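You operate a simulated robot arm through the tools that you are given. There is no shell and no other tool.

The job below is to be done with a simulated two-armed robot. You get a single attempt, and the scene is never put back.

Task
Unplug the dryer, wipe the ink off the inside of its door and plug it in again.
Fine: leave the dials alone, time at off; park the plug in the black holder before you open the door; use the yellow pad and put it back; shut the door before the plug goes back in the white socket. Set down upright: cloth pad. What is to be rubbed or washed off counts as gone when no trace of it is left.

It is judged by the outcome, as a careful person would: the job done as asked, and still so three seconds after it is handed in. It fails if anything else is knocked over, pushed out of place, dropped, spilled or broken. Flat cloth is picked up by pressing the open fingertips on it (5 to 10 N) and closing them slowly along it; thin cloth reads only 2 to 8 mm in the jaws.

Robot
Two 7-joint arms with fingered hands on one trunk that stands fixed in place. Base frame: the origin is at the foot of the trunk, x ahead of it, y to its left, z up. Units: cm, degrees, N and s.
The left shoulder is at [5, 21.4, 86.9], the right one opposite. With the tool pointing down near the work surface each hand reaches from about 44 to 90 cm from the base axis, measured 20 degrees to its own side. Payload 3 kg a hand.
The TCP of each hand is the grasp point between the finger pads, 2.6 cm short of the fingertips. In the tool frame z runs along the fingers and y along their closing line. The gripper opens to 13.2 cm. The gripper's body begins 7.3 cm behind the TCP. The gripper is a hand of 3 fingers: y runs from the thumb to the fingers, the wrist lies at [0, 0, -22.9] in the tool frame, and closing takes about 1.5 s.
Orientation is that of the tool frame in the base frame, as a unit quaternion [x, y, z, w]. With the fingers straight down and closing along the base's y, the tool's x points along the base's -x, its y along +y and its z along -z.

Tools
- The arms move only by the tool send_rows. It takes "left_steps", "right_steps" or both (then of equal length, played together; a hand with none holds still); each is a list of rows, each a list of 6 numbers: the shift along the tool's x, y, z in cm, then the turn, a rotation vector about the tool's x, y, z in degrees. In form: [[x, y, z, wx, wy, wz], ...]. A call has 1 to 20 rows; each row shifts and turns the commanded pose from where the row before left it, along the tool's axes as they then stand. "left_grip" and "right_grip" are, for a hand that has rows, the opening, from 0 (shut) to 1 (fully open), set as the call begins (left out, the last holds). Each row takes 0.2 s and may step no farther than 5 cm and 8.6 degrees from the row before; otherwise, or with a gripper value out of range, the whole call is refused. Where a pose cannot be reached the arm comes as near as it can. A force on the tool above 90 N (or 10 N above the force at the start of the call, whichever is more), or a blocked arm, ends the call early, and 0.2 s more pass. The fingers move at their own pace (about 7.2 cm/s each) and stop on an object; they squeeze with about 26 N. The grip force told is the motor's: it shows also when the fingers shut on nothing. Time passes only in rows, and 0.2 s behind the last, so rows that do not move let the fingers close. It gives the time, the measured TCP pose, the force on the tool (base axes), the opening and the grip force at its end, in the units of the frame above (readings bear some noise), with the torque about the TCP (base axes, N m) and any sound that the robot's microphone picked up.
- Cameras (640 x 400 px; columns grow to the right, rows downward): "scene" is now at [2.86, -1.38, 148.93]; the picture's right is [-0.19, -0.98, 0.00], its down [-0.72, 0.14, -0.68] and it looks along [0.66, -0.13, -0.74] (base axes); focal length 315 px, centre (320, 200). "left" rides on the left gripper at [-6.2, 0.3, -9.2] in its tool frame; the picture's right is [-0.05, -1.00, 0.00], its down [0.83, -0.04, -0.56] and it looks along [0.55, -0.03, 0.83] (tool axes); focal length 230 px, centre (320, 200). "right" rides on the right gripper at [6.2, 0.3, -9.2] in its tool frame; the picture's right is [-0.05, 1.00, 0.00], its down [-0.83, -0.04, -0.56] and it looks along [-0.55, -0.03, 0.83] (tool axes); focal length 230 px, centre (320, 200). There is no depth. A picture from a camera that has moved, and an enlarged one, comes with that camera's place and axes in the base frame and with its lens.
- snapshot(camera): a new picture of that camera. It takes no simulated time.
- set_fingers(finger1, finger2, thumb_bend, hand): sets how far each is bent, from 0 (flat) to 100 (curled in); at 30 the hand is open as for a grip, at 70 the pads meet at the TCP. One left out holds its place. A second passes; each finger stops where it meets its share of the squeeze, and holds until it gets a number again. A gripper value or a shape takes the hand back. It gives what a move gives, with no picture; readings hold the bend of each and the force on the fingers (four entries, about 0 where the hand has none), thumb and palm.
- grasp_type(shape, hand): the hand has 3 fingers and takes this shape, open, in about a second: jaw (thumb against the fingers, like two jaws); tri (thumb and two fingers); tip (a fingertip pinch); poke (one finger out to press); point (the index stretched); flat (the hand flat); cup (the hand cupped); fist (a fist). The gripper value then closes the fingers along that shape, each until it touches; the sizes above hold for jaw. It gives what a move gives, with no picture.
- head_to(pan, tilt): turns the head with the scene camera to pan (to the left, within 86 degrees either way) and tilt (down, from -29 to 69), counted from straight ahead of the robot. It gives what a move gives.
- close_up(camera, box): a new picture of the part [left, top, right, bottom] of that camera's present view, enlarged. It takes no simulated time.
- sign_off(): hands the job in; it is judged then, once.

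Nothing tells you positions but the pictures and the camera data. Unless the task says otherwise, let go and move clear before handing in.

The tools are called after "Request:" as name(argument=value, ...) on one line, values as JSON. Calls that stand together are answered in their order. send_rows: Moves the arms, as the interface text tells. Its arguments: {"type":"object","properties":{"left_steps":{"type":"array","items":{"type":"array","items":{"type":"number"}}},"left_grip":{"type":"number"},"right_steps":{"type":"array","items":{"type":"array","items":{"type":"number"}}},"right_grip":{"type":"number"}},"required":[]} The other tools are called the same way: grasp_type (shape, hand) gives the hand a shape; set_fingers (finger1, finger2, thumb_bend, hand) moves the fingers one by one; head_to (pan, tilt) turns the head that bears the scene camera; snapshot (camera) takes a picture; close_up (camera, box) takes an enlarged picture of a part of a camera's view; sign_off () hands the job in.

At the start:

```text
clock: 0.0
left_tcp_pos: [42.03, 11.57, 122.38]
left_tool_rot: [0.054, 0.999, 0.0, -0.001]
left_wrist_force: [0.1, 0.0, 0.0]
left_wrist_torque: [0.04, 0.02, -0.01]
left_finger_gap: 13.17
left_gripper_force: 0.1
left_shape: jaw
left_bend: [30.0, 30.0, 30.0]
left_finger forces: [0.1, 0.0, 0.0, 0.1, 0.1, 0.0]
right_tcp_pos: [45.44, -27.81, 119.88]
right_tool_rot: [0.054, 0.999, 0.0, 0.0]
right_wrist_force: [0.3, 0.5, -0.3]
right_wrist_torque: [0.03, -0.04, 0.01]
right_finger_gap: 13.16
right_gripper_force: 0.1
right_shape: jaw
right_bend: [30.0, 30.0, 30.0]
right_finger forces: [0.0, 0.0, 0.0, 0.0, 0.1, 0.0]
head pan, tilt: [-10.9, 47.4]
```

scene: 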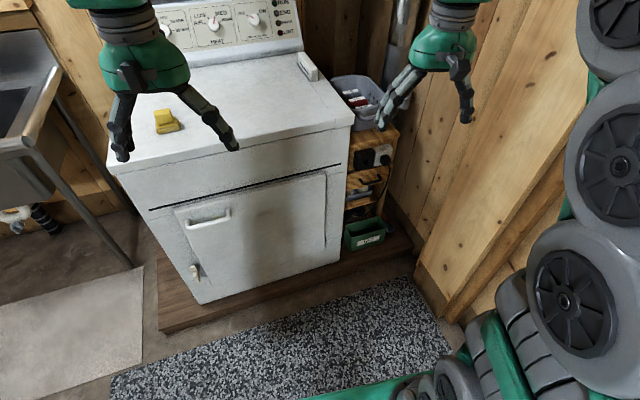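
right: 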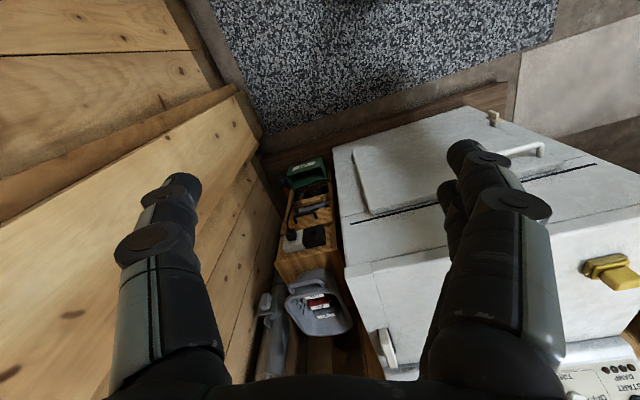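
left: 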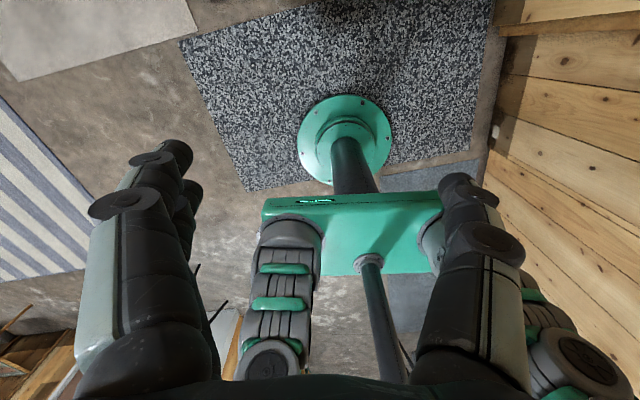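

I see a white dryer ahead with a yellow pad on its top, a door on its front, and a shelf to its right with black/white boxes (probably the holder and socket). I'll look closer before moving.

Request:
close_up(camera="scene", box=[320, 60, 440, 260])

Request:
close_up(camera="scene", box=[100, 60, 360, 310])

Request:
close_up(camera="right", box=[240, 140, 400, 380])

Request:
close_up(camera="scene", box=[140, 0, 340, 100])

```text
2.00 times, centred on (380, 160) of scene
camera zoom: at [2.86, -1.38, 148.93], right [-0.19, -0.98, 0.0], down [-0.72, 0.14, -0.68], along [0.66, -0.13, -0.74], focal length 631 px, centre (200, 280)
```

zoom: 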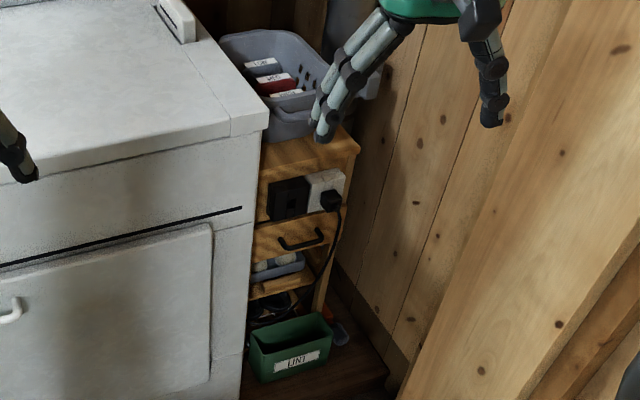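

```text
1.60 times, centred on (230, 185) of scene
camera zoom: at [2.86, -1.38, 148.93], right [-0.19, -0.98, 0.0], down [-0.72, 0.14, -0.68], along [0.66, -0.13, -0.74], focal length 504 px, centre (464, 224)
```

zoom: 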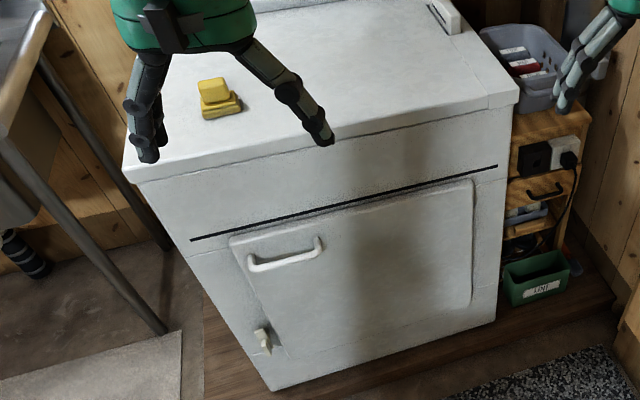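

```text
1.67 times, centred on (320, 260) of right
camera zoom: at [39.32, -26.95, 129.14], right [0.16, 0.99, 0.0], down [0.82, -0.13, 0.56], along [0.55, -0.09, -0.83], focal length 384 px, centre (320, 100)
```

zoom: 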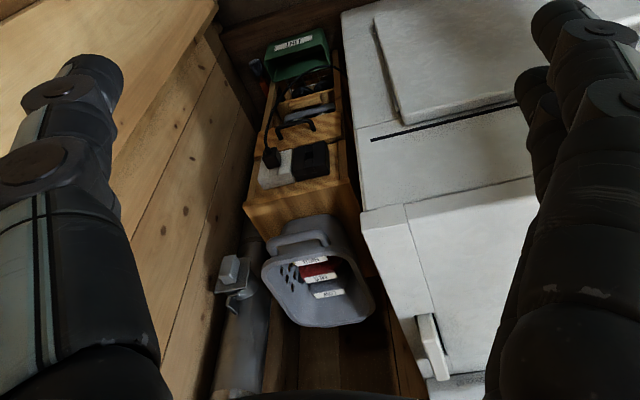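

```text
3.20 times, centred on (240, 50) of scene
camera zoom: at [2.86, -1.38, 148.93], right [-0.19, -0.98, 0.0], down [-0.72, 0.14, -0.68], along [0.66, -0.13, -0.74], focal length 1009 px, centre (576, 680)
```

zoom: 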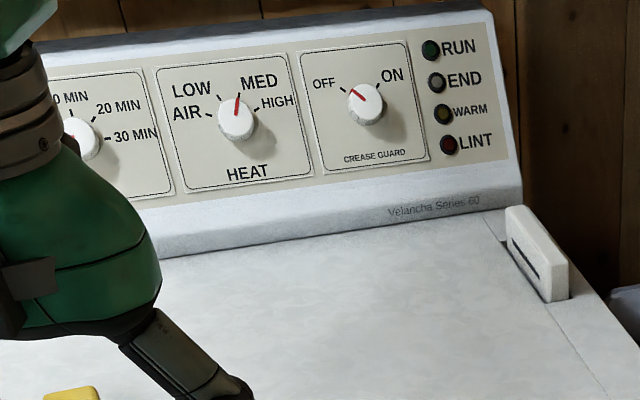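

The plug sits in a white socket on a shelf to the right, with a black holder left of it. The dryer door has a handle near its upper left and some small catch at its lower left; I'll zoom in on these.

Request:
close_up(camera="scene", box=[340, 135, 404, 175])

Request:
close_up(camera="scene", box=[160, 190, 256, 300])

Request:
close_up(camera="scene", box=[140, 95, 204, 145])

Request:
close_up(camera="right", box=[260, 180, 340, 260])

Request:
head_to(pan=-25, tilt=35)

```text
10.00 times, centred on (372, 155) of scene
camera zoom: at [2.86, -1.38, 148.93], right [-0.19, -0.98, 0.0], down [-0.72, 0.14, -0.68], along [0.66, -0.13, -0.74], focal length 3153 px, centre (-200, 650)
```

zoom: 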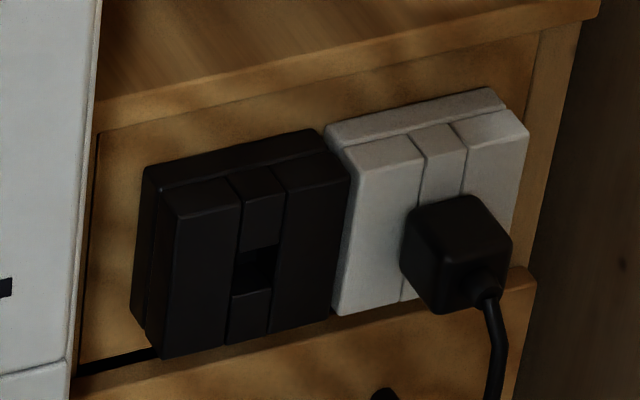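

```text
3.64 times, centred on (208, 245) of scene
camera zoom: at [2.86, -1.38, 148.93], right [-0.19, -0.98, 0.0], down [-0.72, 0.14, -0.68], along [0.66, -0.13, -0.74], focal length 1146 px, centre (727, 36)
```

zoom: 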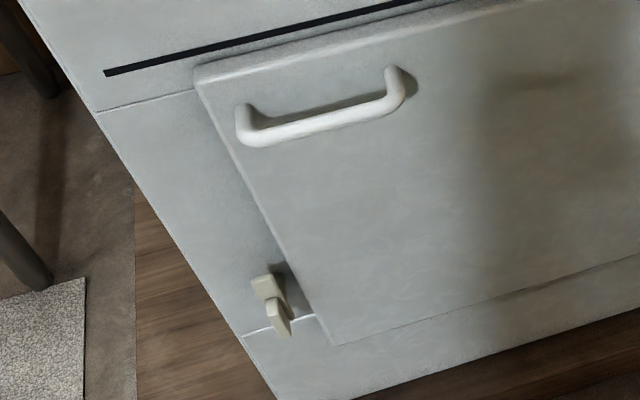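

```text
8.00 times, centred on (172, 120) of scene
camera zoom: at [2.86, -1.38, 148.93], right [-0.19, -0.98, 0.0], down [-0.72, 0.14, -0.68], along [0.66, -0.13, -0.74], focal length 2522 px, centre (1504, 840)
```

zoom: 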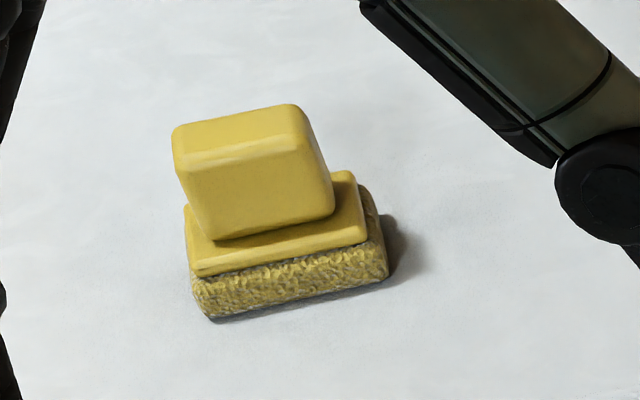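

```text
5.00 times, centred on (300, 220) of right
camera zoom: at [39.32, -26.95, 129.14], right [0.16, 0.99, 0.0], down [0.82, -0.13, 0.56], along [0.55, -0.09, -0.83], focal length 1150 px, centre (420, 100)
```

zoom: 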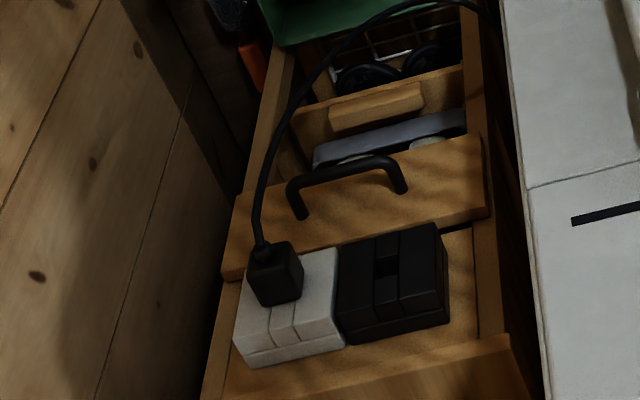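

```text
clock: 0.8
left_tcp_pos: [42.02, 11.52, 122.42]
left_tool_rot: [0.054, 0.999, 0.001, -0.001]
left_wrist_force: [0.2, 0.2, -0.5]
left_wrist_torque: [0.0, 0.02, 0.0]
left_finger_gap: 13.17
left_gripper_force: 0.1
left_shape: jaw
left_bend: [30.0, 30.0, 30.0]
left_finger forces: [0.0, 0.0, 0.1, 0.1, 0.0, 0.0]
right_tcp_pos: [45.4, -27.96, 120.0]
right_tool_rot: [0.054, 0.999, 0.001, 0.0]
right_wrist_force: [0.3, -0.3, 0.1]
right_wrist_torque: [0.01, 0.0, -0.02]
right_finger_gap: 13.18
right_gripper_force: 0.0
right_shape: jaw
right_bend: [30.0, 30.0, 30.0]
right_finger forces: [0.1, 0.1, 0.1, 0.0, 0.0, 0.0]
head pan, tilt: [-25.0, 35.0]
```

Request:
snapshot(camera="scene")

Request:
close_up(camera="scene", box=[200, 200, 328, 280])

```text
taken
```

scene: 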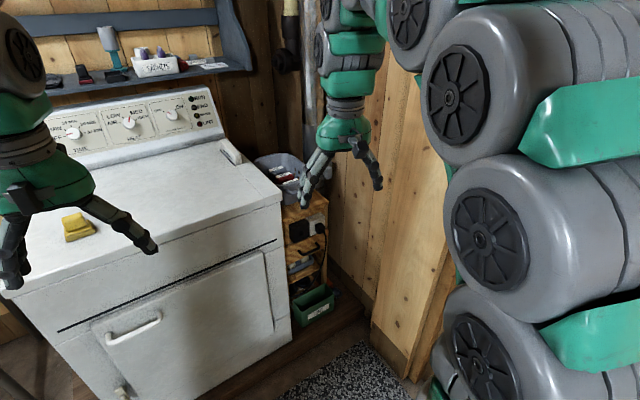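

```text
5.00 times, centred on (264, 240) of scene
camera zoom: at [3.05, -3.6, 150.75], right [-0.42, -0.91, 0.0], down [-0.52, 0.24, -0.82], along [0.74, -0.35, -0.57], focal length 1576 px, centre (600, 0)
```

zoom: 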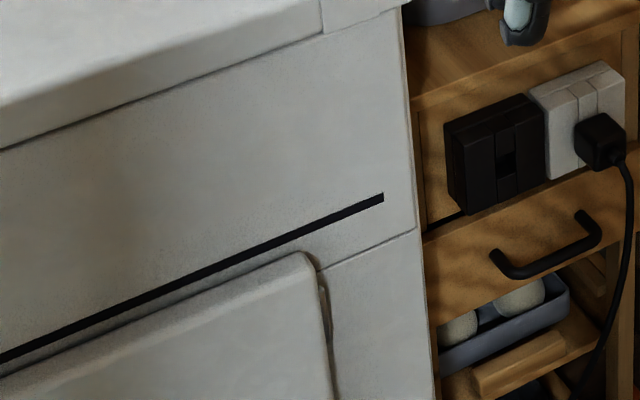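

I'll turn the right hand so it points forward, where its camera can look at the socket.

Request:
send_rows(right_steps=[[0, 0, 0, 0, -8.2, 0], [0, 0, 0, 0, -8.2, 0], [0, 0, 0, 0, -8.2, 0], [0, 0, 0, 0, -8.2, 0], [0, 0, 0, 0, -8.2, 0], [0, 0, 0, 0, -8.2, 0], [0, 0, 0, 0, -8.2, 0], [0, 0, 0, 0, -8.2, 0], [0, 0, 0, 0, -8.2, 0], [0, 0, 0, 0, -8.2, 0], [0, 0, 0, 0, -8, 0]])

Request:
snapshot(camera="right")

Request:
snapshot(camera="scene")

```text
clock: 3.2
left_tcp_pos: [42.14, 11.57, 122.33]
left_tool_rot: [0.053, 0.999, 0.0, -0.001]
left_wrist_force: [-0.1, -0.2, 0.1]
left_wrist_torque: [0.03, -0.03, -0.03]
left_finger_gap: 13.17
left_gripper_force: 0.0
left_shape: jaw
left_bend: [30.0, 30.0, 30.0]
left_finger forces: [0.0, 0.0, 0.0, 0.0, 0.0, 0.1]
right_tcp_pos: [52.82, -28.36, 132.95]
right_tool_rot: [0.037, 0.72, -0.034, 0.692]
right_wrist_force: [0.3, -0.1, -0.5]
right_wrist_torque: [0.0, 0.01, -0.03]
right_finger_gap: 13.2
right_gripper_force: 0.0
right_shape: jaw
right_bend: [30.0, 30.0, 30.0]
right_finger forces: [0.0, 0.0, 0.0, 0.0, 0.0, 0.1]
right hand out of reach, approached as far as the arm can: row 8, 9, 10, 11
head pan, tilt: [-25.0, 35.0]
```

```text
taken
camera right: at [43.37, -27.13, 127.17], right [0.1, 0.99, 0.05], down [-0.52, 0.01, 0.85], along [0.85, -0.12, 0.52], focal length 230 px, centre (320, 200)
```

right: 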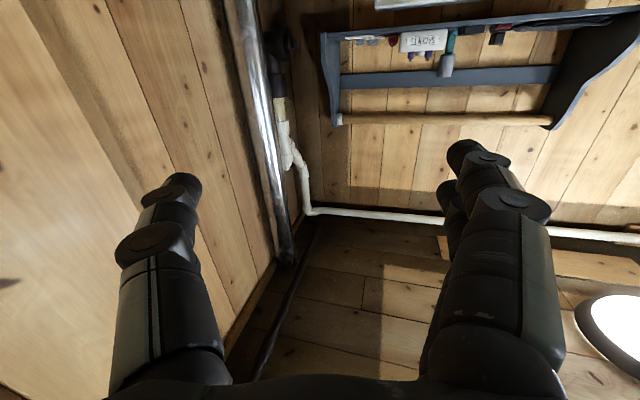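

```text
taken
```

scene: 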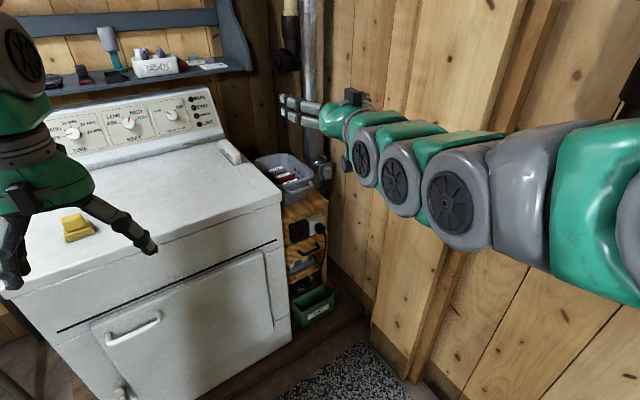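

Request:
send_rows(right_steps=[[0, 0, 0, -6.2, 0, 0], [0, 0, 0, -6.2, 0, 0], [4, -1.8, 2, 0, 0, 0], [4, -1.8, 2, 0, 0, 0], [4, -1.8, 2, 0, 0, 0], [4, -1.8, 2, 0, 0, 0], [4, -1.8, 2, 0, 0, 0], [4, -1.8, 2, 0, 0, 0], [4, -1.8, 2, 0, 0, 0], [4, -1.8, 2, 0, 0, 0], [4, -1.8, 2, 0, 0, 0]])

Request:
snapshot(camera="right")

Request:
snapshot(camera="scene")

```text
clock: 5.6
left_tcp_pos: [42.09, 11.58, 122.38]
left_tool_rot: [0.054, 0.999, 0.0, -0.001]
left_wrist_force: [0.5, 0.4, -0.5]
left_wrist_torque: [0.02, 0.01, 0.01]
left_finger_gap: 13.21
left_gripper_force: 0.1
left_shape: jaw
left_bend: [30.0, 30.0, 30.0]
left_finger forces: [0.0, 0.1, 0.0, 0.0, 0.1, 0.0]
right_tcp_pos: [67.45, -31.19, 115.93]
right_tool_rot: [-0.039, 0.706, 0.038, 0.706]
right_wrist_force: [0.8, 0.3, -0.7]
right_wrist_torque: [-0.01, -0.02, -0.02]
right_finger_gap: 13.19
right_gripper_force: 0.0
right_shape: jaw
right_bend: [30.0, 30.0, 30.0]
right_finger forces: [0.1, 0.0, 0.1, 0.0, 0.1, 0.0]
right hand out of reach, approached as far as the arm can: row 1, 3, 4, 5, 6, 7, 8, 9
head pan, tilt: [-25.0, 35.0]
```

```text
taken
camera right: at [58.2, -32.04, 109.77], right [-0.11, 0.99, 0.05], down [-0.55, -0.1, 0.83], along [0.83, 0.06, 0.55], focal length 230 px, centre (320, 200)
```

right: 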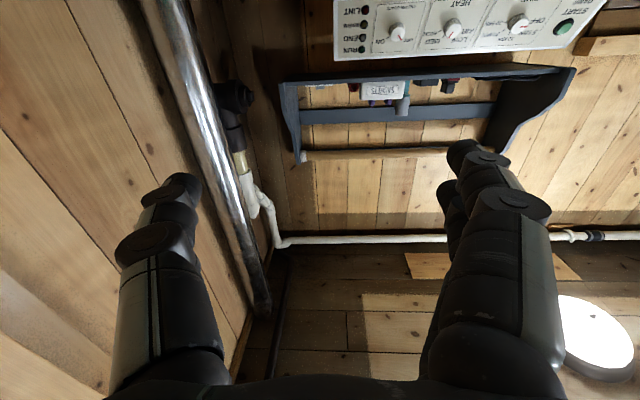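

```text
taken
```

scene: 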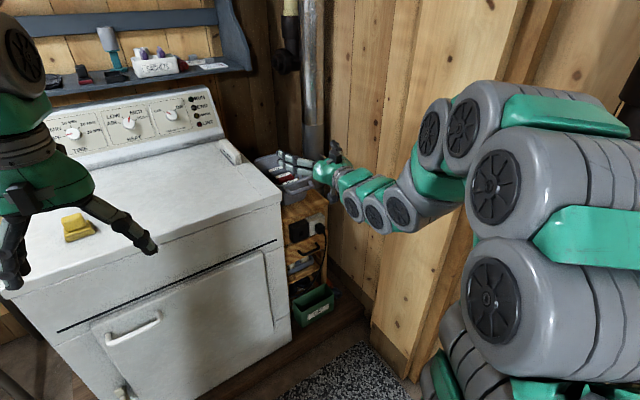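

Request:
send_rows(right_steps=[[4.1, -1.6, 0.6, 0, 0, 0], [4.1, -1.6, 0.6, 0, 0, 0], [4.1, -1.6, 0.6, 0, 0, 0], [4.1, -1.6, 0.6, 0, 0, 0], [4.1, -1.6, 0.6, 0, 0, 0], [4.1, -1.6, 0.6, 0, 0, 0], [4.1, -1.6, 0.6, 0, 0, 0], [4.1, -1.6, 0.6, 0, 0, 0], [4.1, -1.6, 0.6, 0, 0, 0], [4.1, -1.6, 0.6, 0, 0, 0]])

Request:
snapshot(camera="right")

Request:
snapshot(camera="scene")

```text
clock: 7.8
left_tcp_pos: [42.12, 11.46, 122.36]
left_tool_rot: [0.054, 0.999, 0.0, 0.0]
left_wrist_force: [0.0, 0.9, -0.1]
left_wrist_torque: [0.03, -0.02, -0.04]
left_finger_gap: 13.16
left_gripper_force: 0.1
left_shape: jaw
left_bend: [30.0, 30.0, 30.0]
left_finger forces: [0.1, 0.0, 0.0, 0.1, 0.0, 0.0]
right_tcp_pos: [74.9, -46.63, 74.75]
right_tool_rot: [-0.038, 0.706, 0.038, 0.707]
right_wrist_force: [-0.1, -0.4, -0.8]
right_wrist_torque: [0.01, 0.03, -0.02]
right_finger_gap: 13.21
right_gripper_force: 0.0
right_shape: jaw
right_bend: [30.0, 30.0, 30.0]
right_finger forces: [0.1, 0.1, 0.0, 0.1, 0.1, 0.0]
head pan, tilt: [-25.0, 35.0]
```

```text
taken
camera right: at [65.6, -47.38, 68.54], right [-0.11, 0.99, 0.05], down [-0.55, -0.1, 0.83], along [0.83, 0.06, 0.56], focal length 230 px, centre (320, 200)
```

right: 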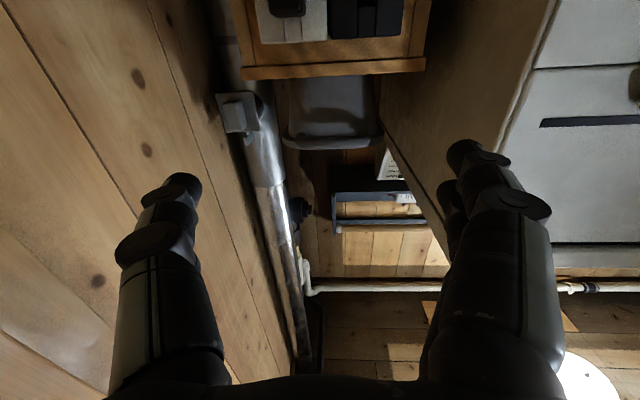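

```text
taken
```

scene: 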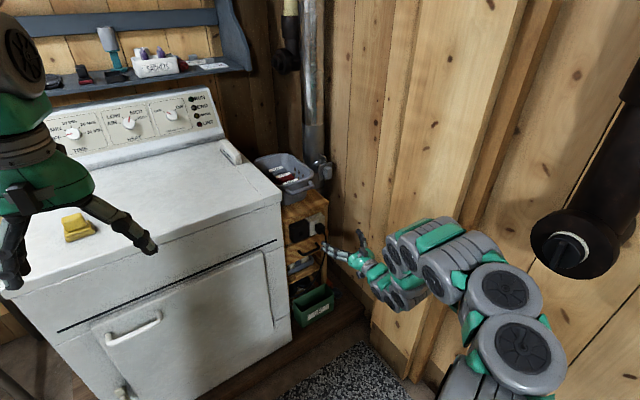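

Request:
send_rows(right_steps=[[4.5, 0, 0, 0, 0, 0], [4.5, 0, 0, 0, 0, 0]])

Request:
snapshot(camera="right")

Request:
close_up(camera="scene", box=[270, 200, 398, 280])

```text
clock: 8.4
left_tcp_pos: [42.14, 11.42, 122.43]
left_tool_rot: [0.054, 0.999, -0.001, 0.001]
left_wrist_force: [0.3, 0.1, -0.9]
left_wrist_torque: [-0.01, 0.0, -0.02]
left_finger_gap: 13.17
left_gripper_force: 0.0
left_shape: jaw
left_bend: [30.0, 30.0, 30.0]
left_finger forces: [0.1, 0.1, 0.1, 0.1, 0.1, 0.0]
right_tcp_pos: [74.9, -46.71, 65.56]
right_tool_rot: [-0.038, 0.706, 0.038, 0.706]
right_wrist_force: [0.0, -0.4, -0.7]
right_wrist_torque: [0.01, 0.02, 0.02]
right_finger_gap: 13.2
right_gripper_force: 0.0
right_shape: jaw
right_bend: [30.0, 30.0, 30.0]
right_finger forces: [0.0, 0.1, 0.1, 0.0, 0.1, 0.1]
head pan, tilt: [-25.0, 35.0]
```

```text
taken
camera right: at [65.6, -47.36, 59.4], right [-0.11, 0.99, 0.05], down [-0.55, -0.1, 0.83], along [0.83, 0.06, 0.55], focal length 230 px, centre (320, 200)
```

right: 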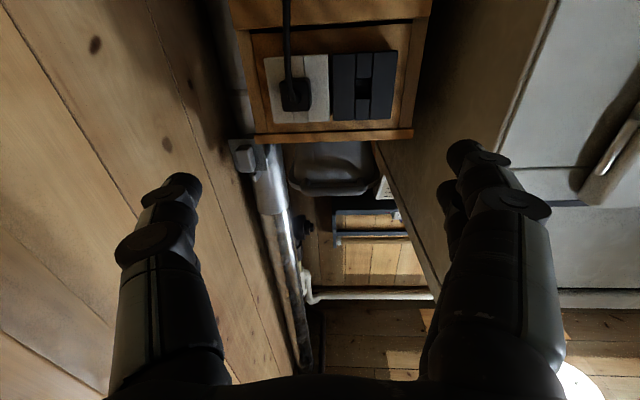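

```text
5.00 times, centred on (334, 240) of scene
camera zoom: at [3.05, -3.61, 150.76], right [-0.42, -0.91, 0.0], down [-0.52, 0.24, -0.82], along [0.74, -0.35, -0.57], focal length 1576 px, centre (250, 0)
```

zoom: 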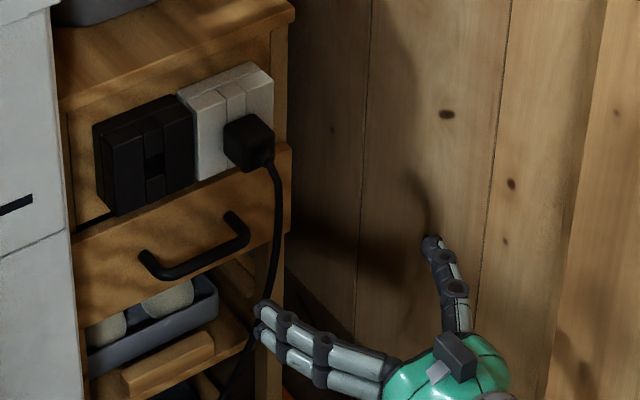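

Request:
close_up(camera="right", box=[230, 20, 422, 150])

```text
3.08 times, centred on (326, 85) of right
camera zoom: at [65.6, -47.36, 59.4], right [-0.11, 0.99, 0.05], down [-0.55, -0.1, 0.83], along [0.83, 0.06, 0.55], focal length 708 px, centre (302, 554)
```

zoom: 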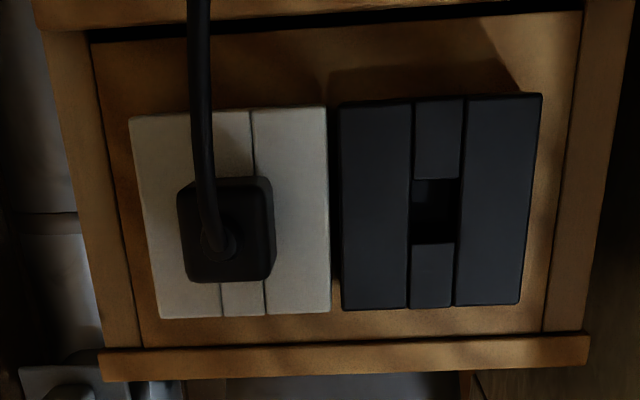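

Request:
send_rows(right_steps=[[0.5, -1.1, 3.3, 0, 0, 0], [0.5, -1.1, 3.3, 0, 0, 0], [0.6, -1.0, 3.4, 0, 0, 0]])

Request:
snapshot(camera="right")

Request:
close_up(camera="scene", box=[270, 200, 398, 280])

```text
clock: 9.2
left_tcp_pos: [42.13, 11.42, 122.37]
left_tool_rot: [0.055, 0.999, 0.0, -0.001]
left_wrist_force: [0.1, -0.2, 0.0]
left_wrist_torque: [-0.04, 0.02, 0.01]
left_finger_gap: 13.17
left_gripper_force: 0.1
left_shape: jaw
left_bend: [30.0, 30.0, 30.0]
left_finger forces: [0.1, 0.0, 0.1, 0.0, 0.0, 0.1]
right_tcp_pos: [85.35, -48.95, 64.05]
right_tool_rot: [-0.037, 0.706, 0.038, 0.706]
right_wrist_force: [-0.4, 0.4, -0.9]
right_wrist_torque: [0.01, -0.01, -0.02]
right_finger_gap: 13.22
right_gripper_force: 0.0
right_shape: jaw
right_bend: [30.0, 30.0, 30.0]
right_finger forces: [0.0, 0.1, 0.0, 0.0, 0.0, 0.0]
head pan, tilt: [-25.0, 35.0]
```

```text
taken
camera right: at [76.07, -49.64, 58.01], right [-0.11, 0.99, 0.05], down [-0.55, -0.1, 0.83], along [0.83, 0.06, 0.55], focal length 230 px, centre (320, 200)
```

right: 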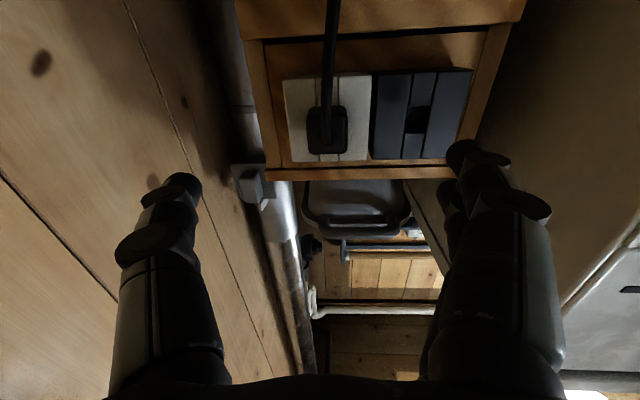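

```text
5.00 times, centred on (334, 240) of scene
camera zoom: at [3.05, -3.61, 150.76], right [-0.42, -0.91, 0.0], down [-0.52, 0.24, -0.82], along [0.74, -0.35, -0.57], focal length 1576 px, centre (250, 0)
```

zoom: 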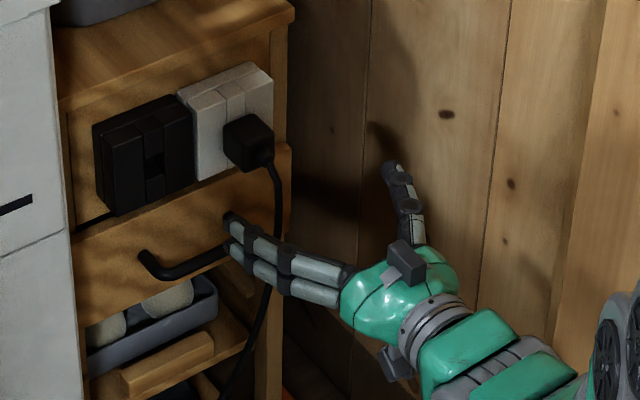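

Request:
send_rows(right_steps=[[0.35, 0.5, 0, 0, 0, 0], [0, 0, 3, 0, 0, 0], [0, 0, 3, 0, 0, 0], [0, 0, 2, 0, 0, 0]], right_grip=0.55)

Request:
snapshot(camera="right")

Request:
close_up(camera="scene", box=[270, 200, 398, 280])

```text
clock: 10.2
left_tcp_pos: [42.06, 11.52, 122.43]
left_tool_rot: [0.054, 0.999, 0.0, 0.0]
left_wrist_force: [0.3, -1.0, 0.3]
left_wrist_torque: [-0.01, -0.04, -0.04]
left_finger_gap: 13.17
left_gripper_force: 0.0
left_shape: jaw
left_bend: [30.0, 30.0, 30.0]
left_finger forces: [0.0, 0.0, 0.0, 0.0, 0.0, 0.0]
right_tcp_pos: [93.04, -47.18, 63.98]
right_tool_rot: [-0.038, 0.706, 0.038, 0.706]
right_wrist_force: [0.0, -0.4, 0.0]
right_wrist_torque: [0.02, -0.05, 0.02]
right_finger_gap: 7.29
right_gripper_force: 0.1
right_shape: jaw
right_bend: [72.0, 72.0, 70.0]
right_finger forces: [0.0, 0.0, 0.0, 0.1, 0.0, 0.0]
head pan, tilt: [-25.0, 35.0]
```

```text
taken
camera right: at [83.8, -48.0, 57.76], right [-0.11, 0.99, 0.05], down [-0.55, -0.1, 0.83], along [0.83, 0.06, 0.56], focal length 230 px, centre (320, 200)
```

right: 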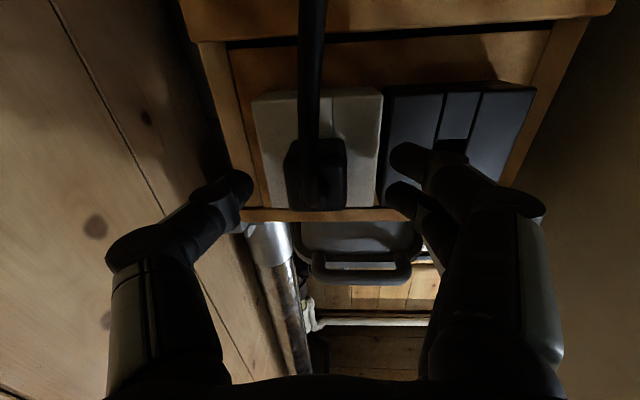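

```text
5.00 times, centred on (334, 240) of scene
camera zoom: at [3.05, -3.6, 150.76], right [-0.42, -0.91, 0.0], down [-0.52, 0.24, -0.82], along [0.74, -0.35, -0.57], focal length 1576 px, centre (250, 0)
```

zoom: 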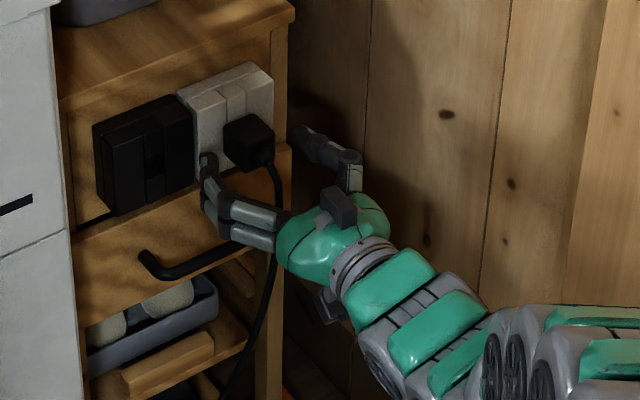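

Request:
send_rows(right_steps=[[0, -0.2, 1, 0, 0, 0], [0, 0, 1, 0, 0, 0], [0, 0, 1, 0, 0, 0]])

Request:
snapshot(camera="right")

Request:
close_up(camera="scene", box=[286, 210, 350, 250])

```text
clock: 11.0
left_tcp_pos: [41.99, 11.33, 122.44]
left_tool_rot: [0.056, 0.998, 0.0, 0.0]
left_wrist_force: [-0.2, -0.7, -0.2]
left_wrist_torque: [0.04, 0.04, 0.01]
left_finger_gap: 13.17
left_gripper_force: 0.0
left_shape: jaw
left_bend: [30.0, 30.0, 30.0]
left_finger forces: [0.1, 0.0, 0.0, 0.0, 0.0, 0.0]
right_tcp_pos: [95.39, -47.61, 64.39]
right_tool_rot: [-0.035, 0.709, 0.036, 0.703]
right_wrist_force: [-64.5, -4.8, -12.3]
right_wrist_torque: [-0.64, 0.05, 3.41]
right_finger_gap: 7.46
right_gripper_force: 0.1
right_shape: jaw
right_bend: [75.0, 75.0, 70.0]
right_finger forces: [31.7, 33.4, 0.0, 0.0, 0.1, 0.0]
right hand out of reach, approached as far as the arm can: row 2, 3
head pan, tilt: [-25.0, 35.0]
```

```text
taken
camera right: at [86.1, -48.33, 58.36], right [-0.1, 0.99, 0.05], down [-0.54, -0.1, 0.84], along [0.84, 0.05, 0.55], focal length 230 px, centre (320, 200)
```

right: 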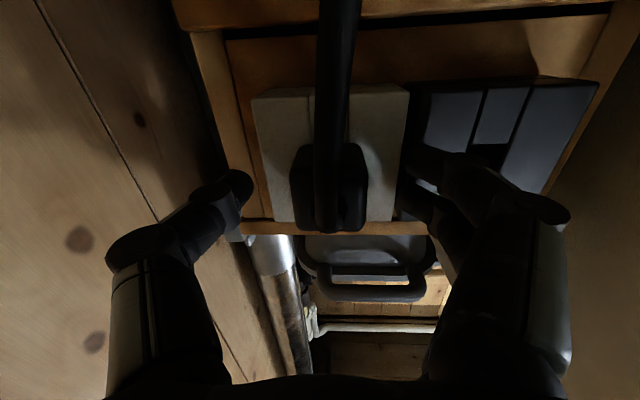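

```text
10.00 times, centred on (318, 230) of scene
camera zoom: at [2.98, -3.63, 150.76], right [-0.43, -0.9, 0.0], down [-0.52, 0.24, -0.82], along [0.74, -0.35, -0.57], focal length 3153 px, centre (340, -100)
```

zoom: 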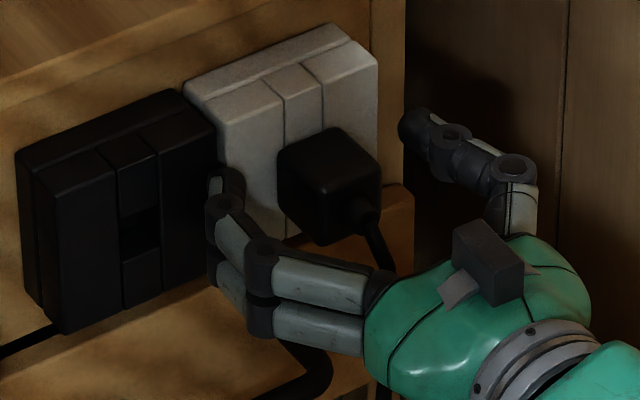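

Request:
send_rows(right_steps=[[0, 0, -0.8, 0, 0, 0], [0, 0, 0, 0, 0, 0]])

```text
clock: 11.6
left_tcp_pos: [42.06, 11.44, 122.54]
left_tool_rot: [0.054, 0.999, 0.0, 0.0]
left_wrist_force: [0.3, 0.6, 0.4]
left_wrist_torque: [-0.01, -0.01, -0.03]
left_finger_gap: 13.19
left_gripper_force: 0.0
left_shape: jaw
left_bend: [30.0, 30.0, 30.0]
left_finger forces: [0.1, 0.1, 0.1, 0.0, 0.0, 0.0]
right_tcp_pos: [95.18, -47.18, 65.18]
right_tool_rot: [-0.039, 0.706, 0.039, 0.706]
right_wrist_force: [-34.4, -3.7, -2.1]
right_wrist_torque: [-0.04, -0.05, 1.58]
right_finger_gap: 7.06
right_gripper_force: 0.1
right_shape: jaw
right_bend: [75.0, 75.0, 70.0]
right_finger forces: [17.8, 17.0, 0.1, 0.1, 0.0, 0.0]
head pan, tilt: [-25.0, 35.0]
```

Request:
send_rows(right_steps=[[0, 0, -1.0, 0, 0, 0], [1.0, -0.2, 0, 0, 0, 0], [0, 0, 0, 0, 0, 0]])

Request:
snapshot(camera="right")

Request:
close_up(camera="scene", box=[286, 210, 350, 250])

```text
clock: 12.4
left_tcp_pos: [42.11, 11.53, 122.38]
left_tool_rot: [0.054, 0.999, 0.0, 0.0]
left_wrist_force: [-0.4, 0.5, 0.6]
left_wrist_torque: [-0.02, -0.01, 0.01]
left_finger_gap: 13.22
left_gripper_force: 0.0
left_shape: jaw
left_bend: [30.0, 30.0, 30.0]
left_finger forces: [0.0, 0.0, 0.0, 0.1, 0.1, 0.1]
right_tcp_pos: [94.21, -47.3, 64.14]
right_tool_rot: [-0.039, 0.705, 0.039, 0.707]
right_wrist_force: [-0.3, 0.2, 0.1]
right_wrist_torque: [0.02, -0.03, 0.0]
right_finger_gap: 7.26
right_gripper_force: 0.0
right_shape: jaw
right_bend: [72.0, 72.0, 70.0]
right_finger forces: [0.1, 0.1, 0.1, 0.1, 0.0, 0.1]
head pan, tilt: [-25.0, 35.0]
```

```text
taken
camera right: at [84.98, -48.01, 57.98], right [-0.11, 0.99, 0.05], down [-0.55, -0.1, 0.83], along [0.83, 0.06, 0.56], focal length 230 px, centre (320, 200)
```

right: 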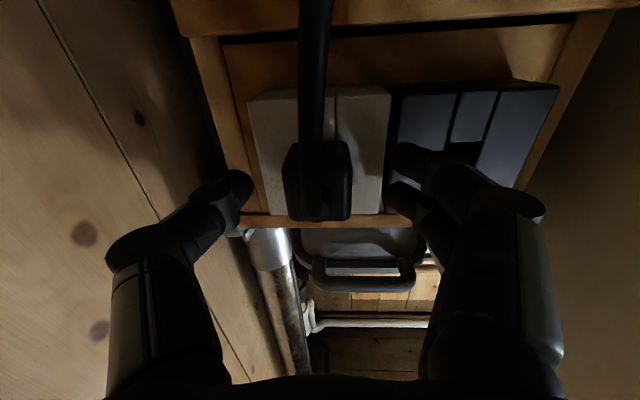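

```text
10.00 times, centred on (318, 230) of scene
camera zoom: at [3.05, -3.6, 150.76], right [-0.42, -0.91, 0.0], down [-0.52, 0.24, -0.82], along [0.74, -0.35, -0.57], focal length 3153 px, centre (340, -100)
```

zoom: 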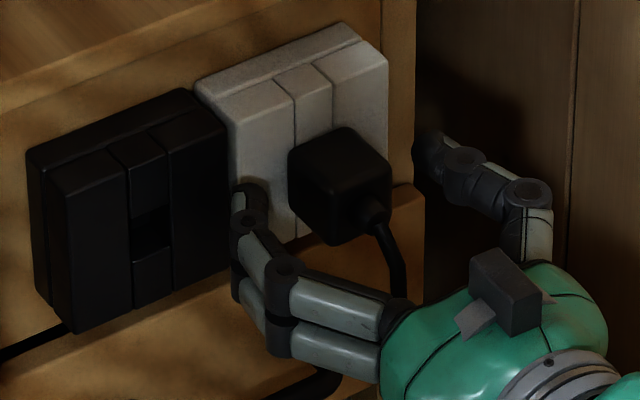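

Request:
send_rows(right_steps=[[0, 0, 0, 0, 0, 0], [0, 0, 0, 0, 0, 0], [0, 0, 0, 0, 0, 0], [0, 0, 0, 0, 0, 0], [0, 0, 0, 0, 0, 0], [0, 0, 0, 0, 0, 0]], right_grip=0.0)

Request:
snapshot(camera="right")

Request:
close_up(camera="scene", box=[286, 210, 350, 250])

```text
clock: 13.8
left_tcp_pos: [41.89, 11.51, 122.41]
left_tool_rot: [0.054, 0.999, 0.0, 0.0]
left_wrist_force: [0.2, -0.2, -0.5]
left_wrist_torque: [-0.01, -0.02, 0.01]
left_finger_gap: 13.19
left_gripper_force: 0.0
left_shape: jaw
left_bend: [30.0, 30.0, 30.0]
left_finger forces: [0.1, 0.0, 0.0, 0.0, 0.1, 0.0]
right_tcp_pos: [94.23, -47.16, 64.19]
right_tool_rot: [-0.039, 0.706, 0.038, 0.707]
right_wrist_force: [3.2, 0.5, 0.8]
right_wrist_torque: [0.0, -0.04, 0.03]
right_finger_gap: 2.82
right_gripper_force: 26.1
right_shape: jaw
right_bend: [73.0, 73.0, 70.0]
right_finger forces: [11.9, 11.9, 0.0, 0.1, 23.3, 0.0]
head pan, tilt: [-25.0, 35.0]
```

```text
taken
camera right: at [84.94, -48.05, 57.94], right [-0.11, 0.99, 0.05], down [-0.55, -0.1, 0.83], along [0.83, 0.06, 0.55], focal length 230 px, centre (320, 200)
```

right: 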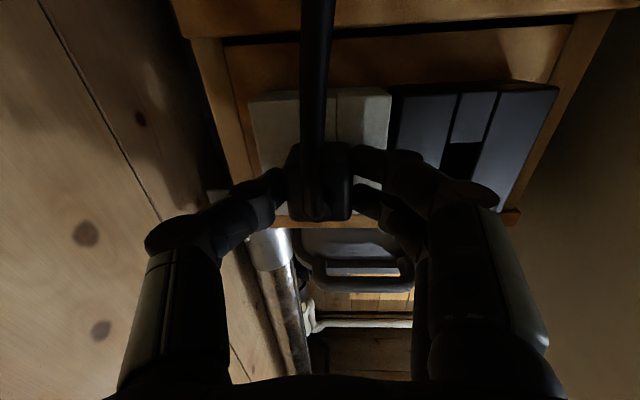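

```text
10.00 times, centred on (318, 230) of scene
camera zoom: at [3.05, -3.6, 150.76], right [-0.42, -0.91, 0.0], down [-0.52, 0.24, -0.82], along [0.74, -0.35, -0.57], focal length 3153 px, centre (340, -100)
```

zoom: 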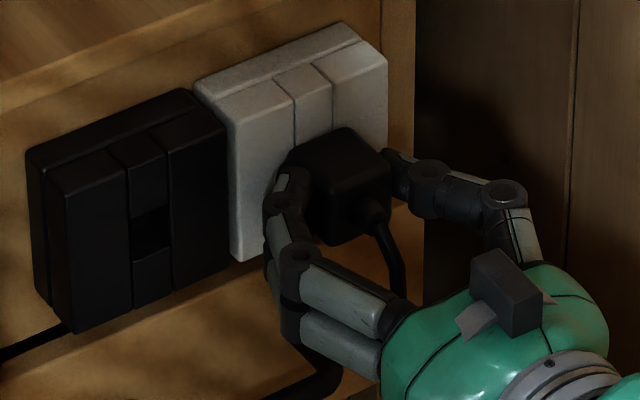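

Request:
send_rows(right_steps=[[0, 0, -0.5, 0, 0, 0], [0, 0, -0.7, 0, 0, 0], [0, 0, -1, 0, 0, 0], [0, 0, -1, 0, 0, 0], [0, 0, -1, 0, 0, 0], [0, 0, -0.8, 0, 0, 0]])

Request:
snapshot(camera="right")

Request:
close_up(camera="scene", box=[286, 210, 350, 250])

```text
clock: 15.2
left_tcp_pos: [42.09, 11.62, 122.47]
left_tool_rot: [0.054, 0.999, 0.0, 0.0]
left_wrist_force: [-0.4, 0.1, -0.2]
left_wrist_torque: [0.02, -0.01, 0.01]
left_finger_gap: 13.19
left_gripper_force: 0.1
left_shape: jaw
left_bend: [30.0, 30.0, 30.0]
left_finger forces: [0.0, 0.0, 0.0, 0.1, 0.1, 0.1]
right_tcp_pos: [89.4, -47.93, 64.1]
right_tool_rot: [-0.039, 0.706, 0.038, 0.706]
right_wrist_force: [0.3, 0.0, -0.3]
right_wrist_torque: [0.0, 0.03, 0.0]
right_finger_gap: 2.84
right_gripper_force: 26.1
right_shape: jaw
right_bend: [73.0, 73.0, 70.0]
right_finger forces: [12.2, 12.1, 0.1, 0.1, 24.2, 0.1]
head pan, tilt: [-25.0, 35.0]
```

```text
taken
camera right: at [80.06, -48.74, 57.96], right [-0.11, 0.99, 0.05], down [-0.55, -0.1, 0.83], along [0.83, 0.06, 0.55], focal length 230 px, centre (320, 200)
```

right: 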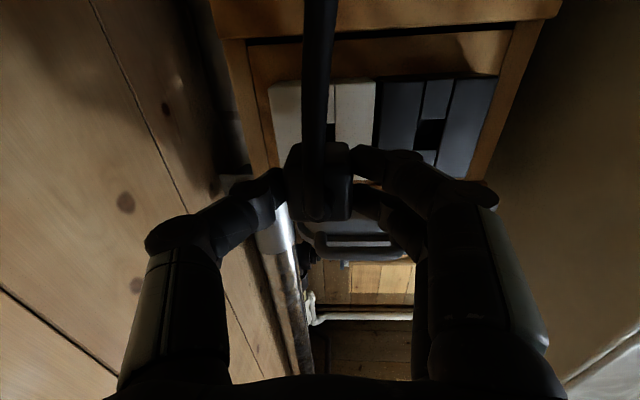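

```text
10.00 times, centred on (318, 230) of scene
camera zoom: at [3.05, -3.6, 150.76], right [-0.42, -0.91, 0.0], down [-0.52, 0.24, -0.82], along [0.74, -0.35, -0.57], focal length 3153 px, centre (340, -100)
```

zoom: 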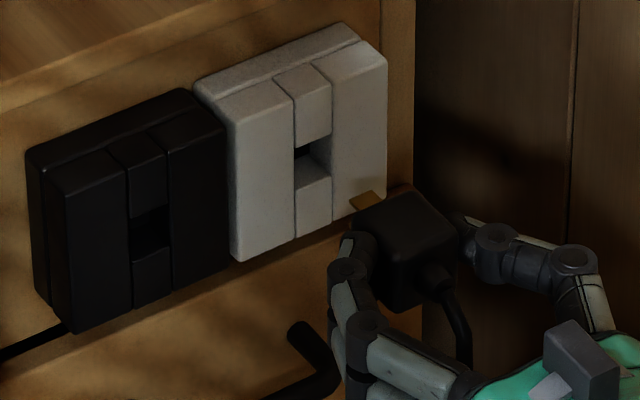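

Request:
close_up(camera="right", box=[256, 70, 512, 190])

Request:
close_up(camera="scene", box=[288, 212, 328, 244])

Request:
close_up(camera="scene", box=[312, 222, 344, 246])

```text
2.50 times, centred on (384, 130) of right
camera zoom: at [80.06, -48.74, 57.96], right [-0.11, 0.99, 0.05], down [-0.55, -0.1, 0.83], along [0.83, 0.06, 0.55], focal length 575 px, centre (160, 375)
```

zoom: 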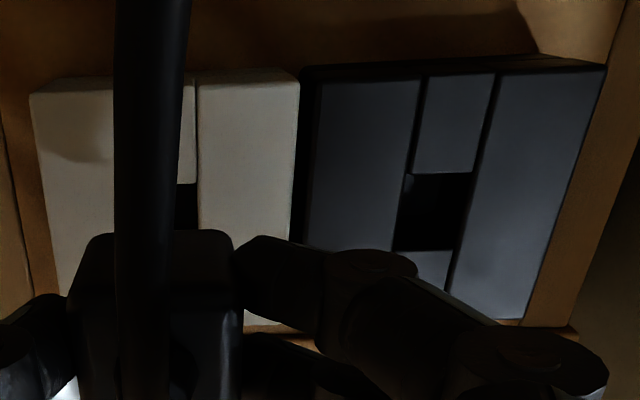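

```text
12.50 times, centred on (308, 228) of scene
camera zoom: at [3.05, -3.6, 150.76], right [-0.42, -0.91, 0.0], down [-0.52, 0.24, -0.82], along [0.74, -0.35, -0.57], focal length 3941 px, centre (470, -150)
```

zoom: 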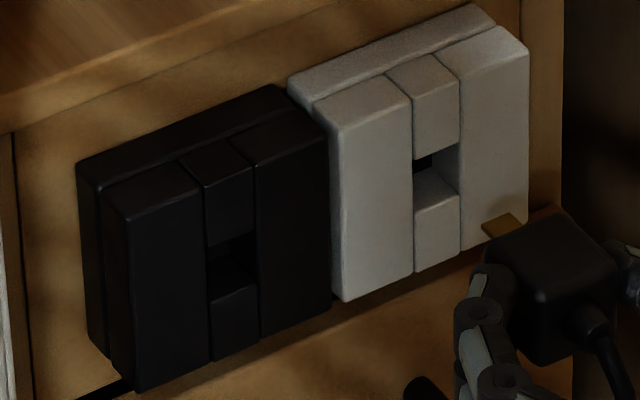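

```text
16.00 times, centred on (328, 234) of scene
camera zoom: at [3.05, -3.6, 150.76], right [-0.42, -0.91, 0.0], down [-0.52, 0.24, -0.82], along [0.74, -0.35, -0.57], focal length 5044 px, centre (192, -344)
```

zoom: 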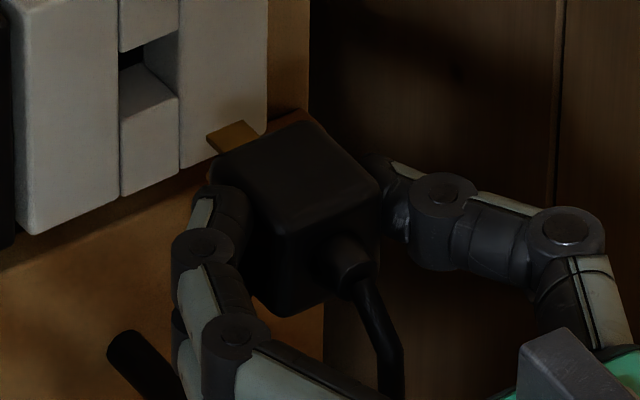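

The plug is out. The holder slot lies about 8.25 cm to the left of the socket slot at the same height, so I'll shift the plug over in front of it and check.

Request:
send_rows(right_steps=[[0, 2.75, 0, 0, 0, 0], [0, 2.75, 0, 0, 0, 0], [0, 2.75, 0, 0, 0, 0], [0, 0, 0, 0, 0, 0]])

Request:
close_up(camera="right", box=[192, 40, 448, 240])

Request:
close_up(camera="scene", box=[280, 212, 328, 252])

```text
clock: 16.2
left_tcp_pos: [42.05, 11.46, 122.37]
left_tool_rot: [0.054, 0.999, 0.0, 0.0]
left_wrist_force: [0.4, -0.1, -0.4]
left_wrist_torque: [0.01, -0.02, 0.04]
left_finger_gap: 13.2
left_gripper_force: 0.1
left_shape: jaw
left_bend: [30.0, 30.0, 30.0]
left_finger forces: [0.0, 0.1, 0.0, 0.1, 0.0, 0.0]
right_tcp_pos: [88.32, -39.68, 64.25]
right_tool_rot: [-0.038, 0.706, 0.038, 0.706]
right_wrist_force: [-0.1, -0.1, -0.1]
right_wrist_torque: [0.0, 0.02, 0.01]
right_finger_gap: 2.84
right_gripper_force: 25.7
right_shape: jaw
right_bend: [73.0, 73.0, 70.0]
right_finger forces: [12.2, 12.1, 0.0, 0.0, 24.2, 0.1]
head pan, tilt: [-25.0, 35.0]
```

```text
2.00 times, centred on (320, 140) of right
camera zoom: at [79.1, -40.39, 58.02], right [-0.11, 0.99, 0.05], down [-0.55, -0.1, 0.83], along [0.83, 0.06, 0.55], focal length 460 px, centre (320, 320)
```

zoom: 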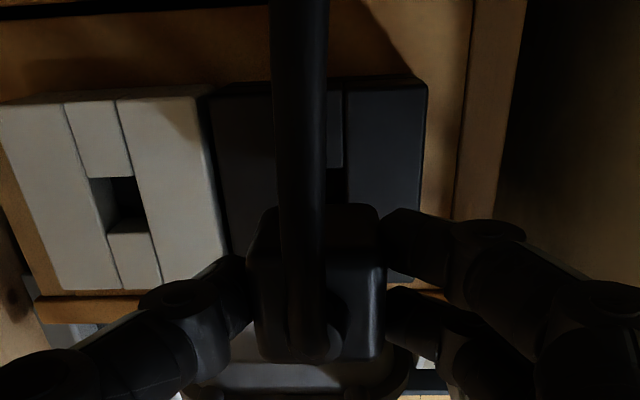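

```text
10.00 times, centred on (304, 232) of scene
camera zoom: at [3.05, -3.6, 150.76], right [-0.42, -0.91, 0.0], down [-0.52, 0.24, -0.82], along [0.74, -0.35, -0.57], focal length 3153 px, centre (480, -120)
```

zoom: 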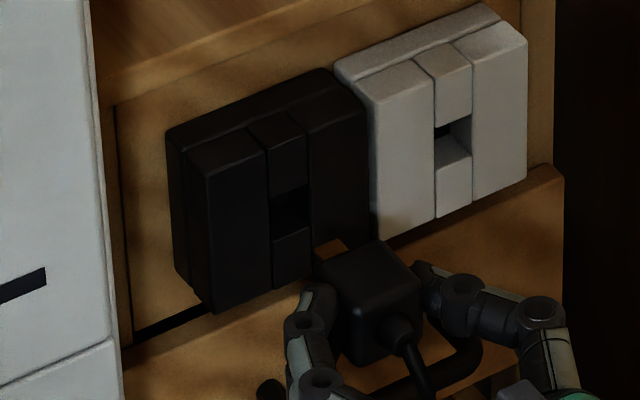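

Request:
send_rows(right_steps=[[0, -0.1, 0.8, 0, 0, 0], [0, 0, 0.8, 0, 0, 0], [0, 0, 0.7, 0, 0, 0], [0, 0, 0.6, 0, 0, 0]])

Request:
close_up(camera="right", box=[192, 40, 448, 240])

Request:
close_up(camera="scene", box=[280, 212, 328, 252])

```text
clock: 17.2
left_tcp_pos: [42.01, 11.47, 122.38]
left_tool_rot: [0.054, 0.999, -0.001, 0.0]
left_wrist_force: [0.1, -0.1, -0.5]
left_wrist_torque: [0.02, -0.04, -0.01]
left_finger_gap: 13.16
left_gripper_force: 0.1
left_shape: jaw
left_bend: [30.0, 30.0, 30.0]
left_finger forces: [0.1, 0.0, 0.0, 0.1, 0.1, 0.1]
right_tcp_pos: [91.22, -39.52, 63.99]
right_tool_rot: [-0.038, 0.707, 0.039, 0.705]
right_wrist_force: [-0.1, -0.3, -0.9]
right_wrist_torque: [-0.03, 0.04, -0.04]
right_finger_gap: 2.82
right_gripper_force: 26.0
right_shape: jaw
right_bend: [73.0, 73.0, 70.0]
right_finger forces: [12.1, 12.1, 0.0, 0.1, 24.2, 0.1]
head pan, tilt: [-25.0, 35.0]
```

```text
2.00 times, centred on (320, 140) of right
camera zoom: at [81.95, -40.26, 57.85], right [-0.11, 0.99, 0.05], down [-0.55, -0.1, 0.83], along [0.83, 0.06, 0.55], focal length 460 px, centre (320, 320)
```

zoom: 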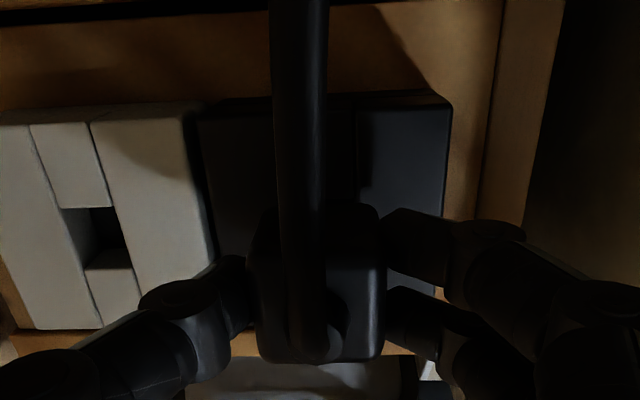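

```text
10.00 times, centred on (304, 232) of scene
camera zoom: at [3.05, -3.6, 150.76], right [-0.42, -0.91, 0.0], down [-0.52, 0.24, -0.82], along [0.74, -0.35, -0.57], focal length 3153 px, centre (480, -120)
```

zoom: 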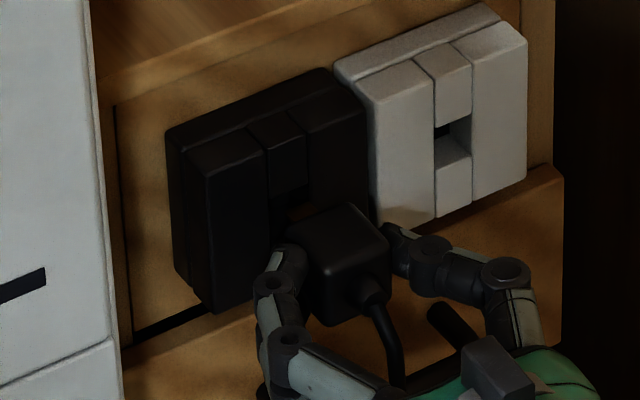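

Request:
send_rows(right_steps=[[0, 0, 0.5, 0, 0, 0], [0, 0, 0.5, 0, 0, 0], [0, 0, 0.3, 0, 0, 0]])

```text
clock: 18.0
left_tcp_pos: [42.05, 11.6, 122.45]
left_tool_rot: [0.054, 0.999, -0.001, 0.0]
left_wrist_force: [0.0, 0.1, -0.6]
left_wrist_torque: [-0.02, -0.02, 0.01]
left_finger_gap: 13.17
left_gripper_force: 0.1
left_shape: jaw
left_bend: [30.0, 30.0, 30.0]
left_finger forces: [0.0, 0.0, 0.0, 0.0, 0.0, 0.0]
right_tcp_pos: [92.66, -39.34, 64.06]
right_tool_rot: [-0.039, 0.705, 0.039, 0.707]
right_wrist_force: [-3.0, 2.1, -2.0]
right_wrist_torque: [-0.02, 0.06, 0.11]
right_finger_gap: 2.85
right_gripper_force: 26.6
right_shape: jaw
right_bend: [73.0, 73.0, 70.0]
right_finger forces: [13.5, 13.2, 0.0, 0.0, 23.7, 0.0]
head pan, tilt: [-25.0, 35.0]
```

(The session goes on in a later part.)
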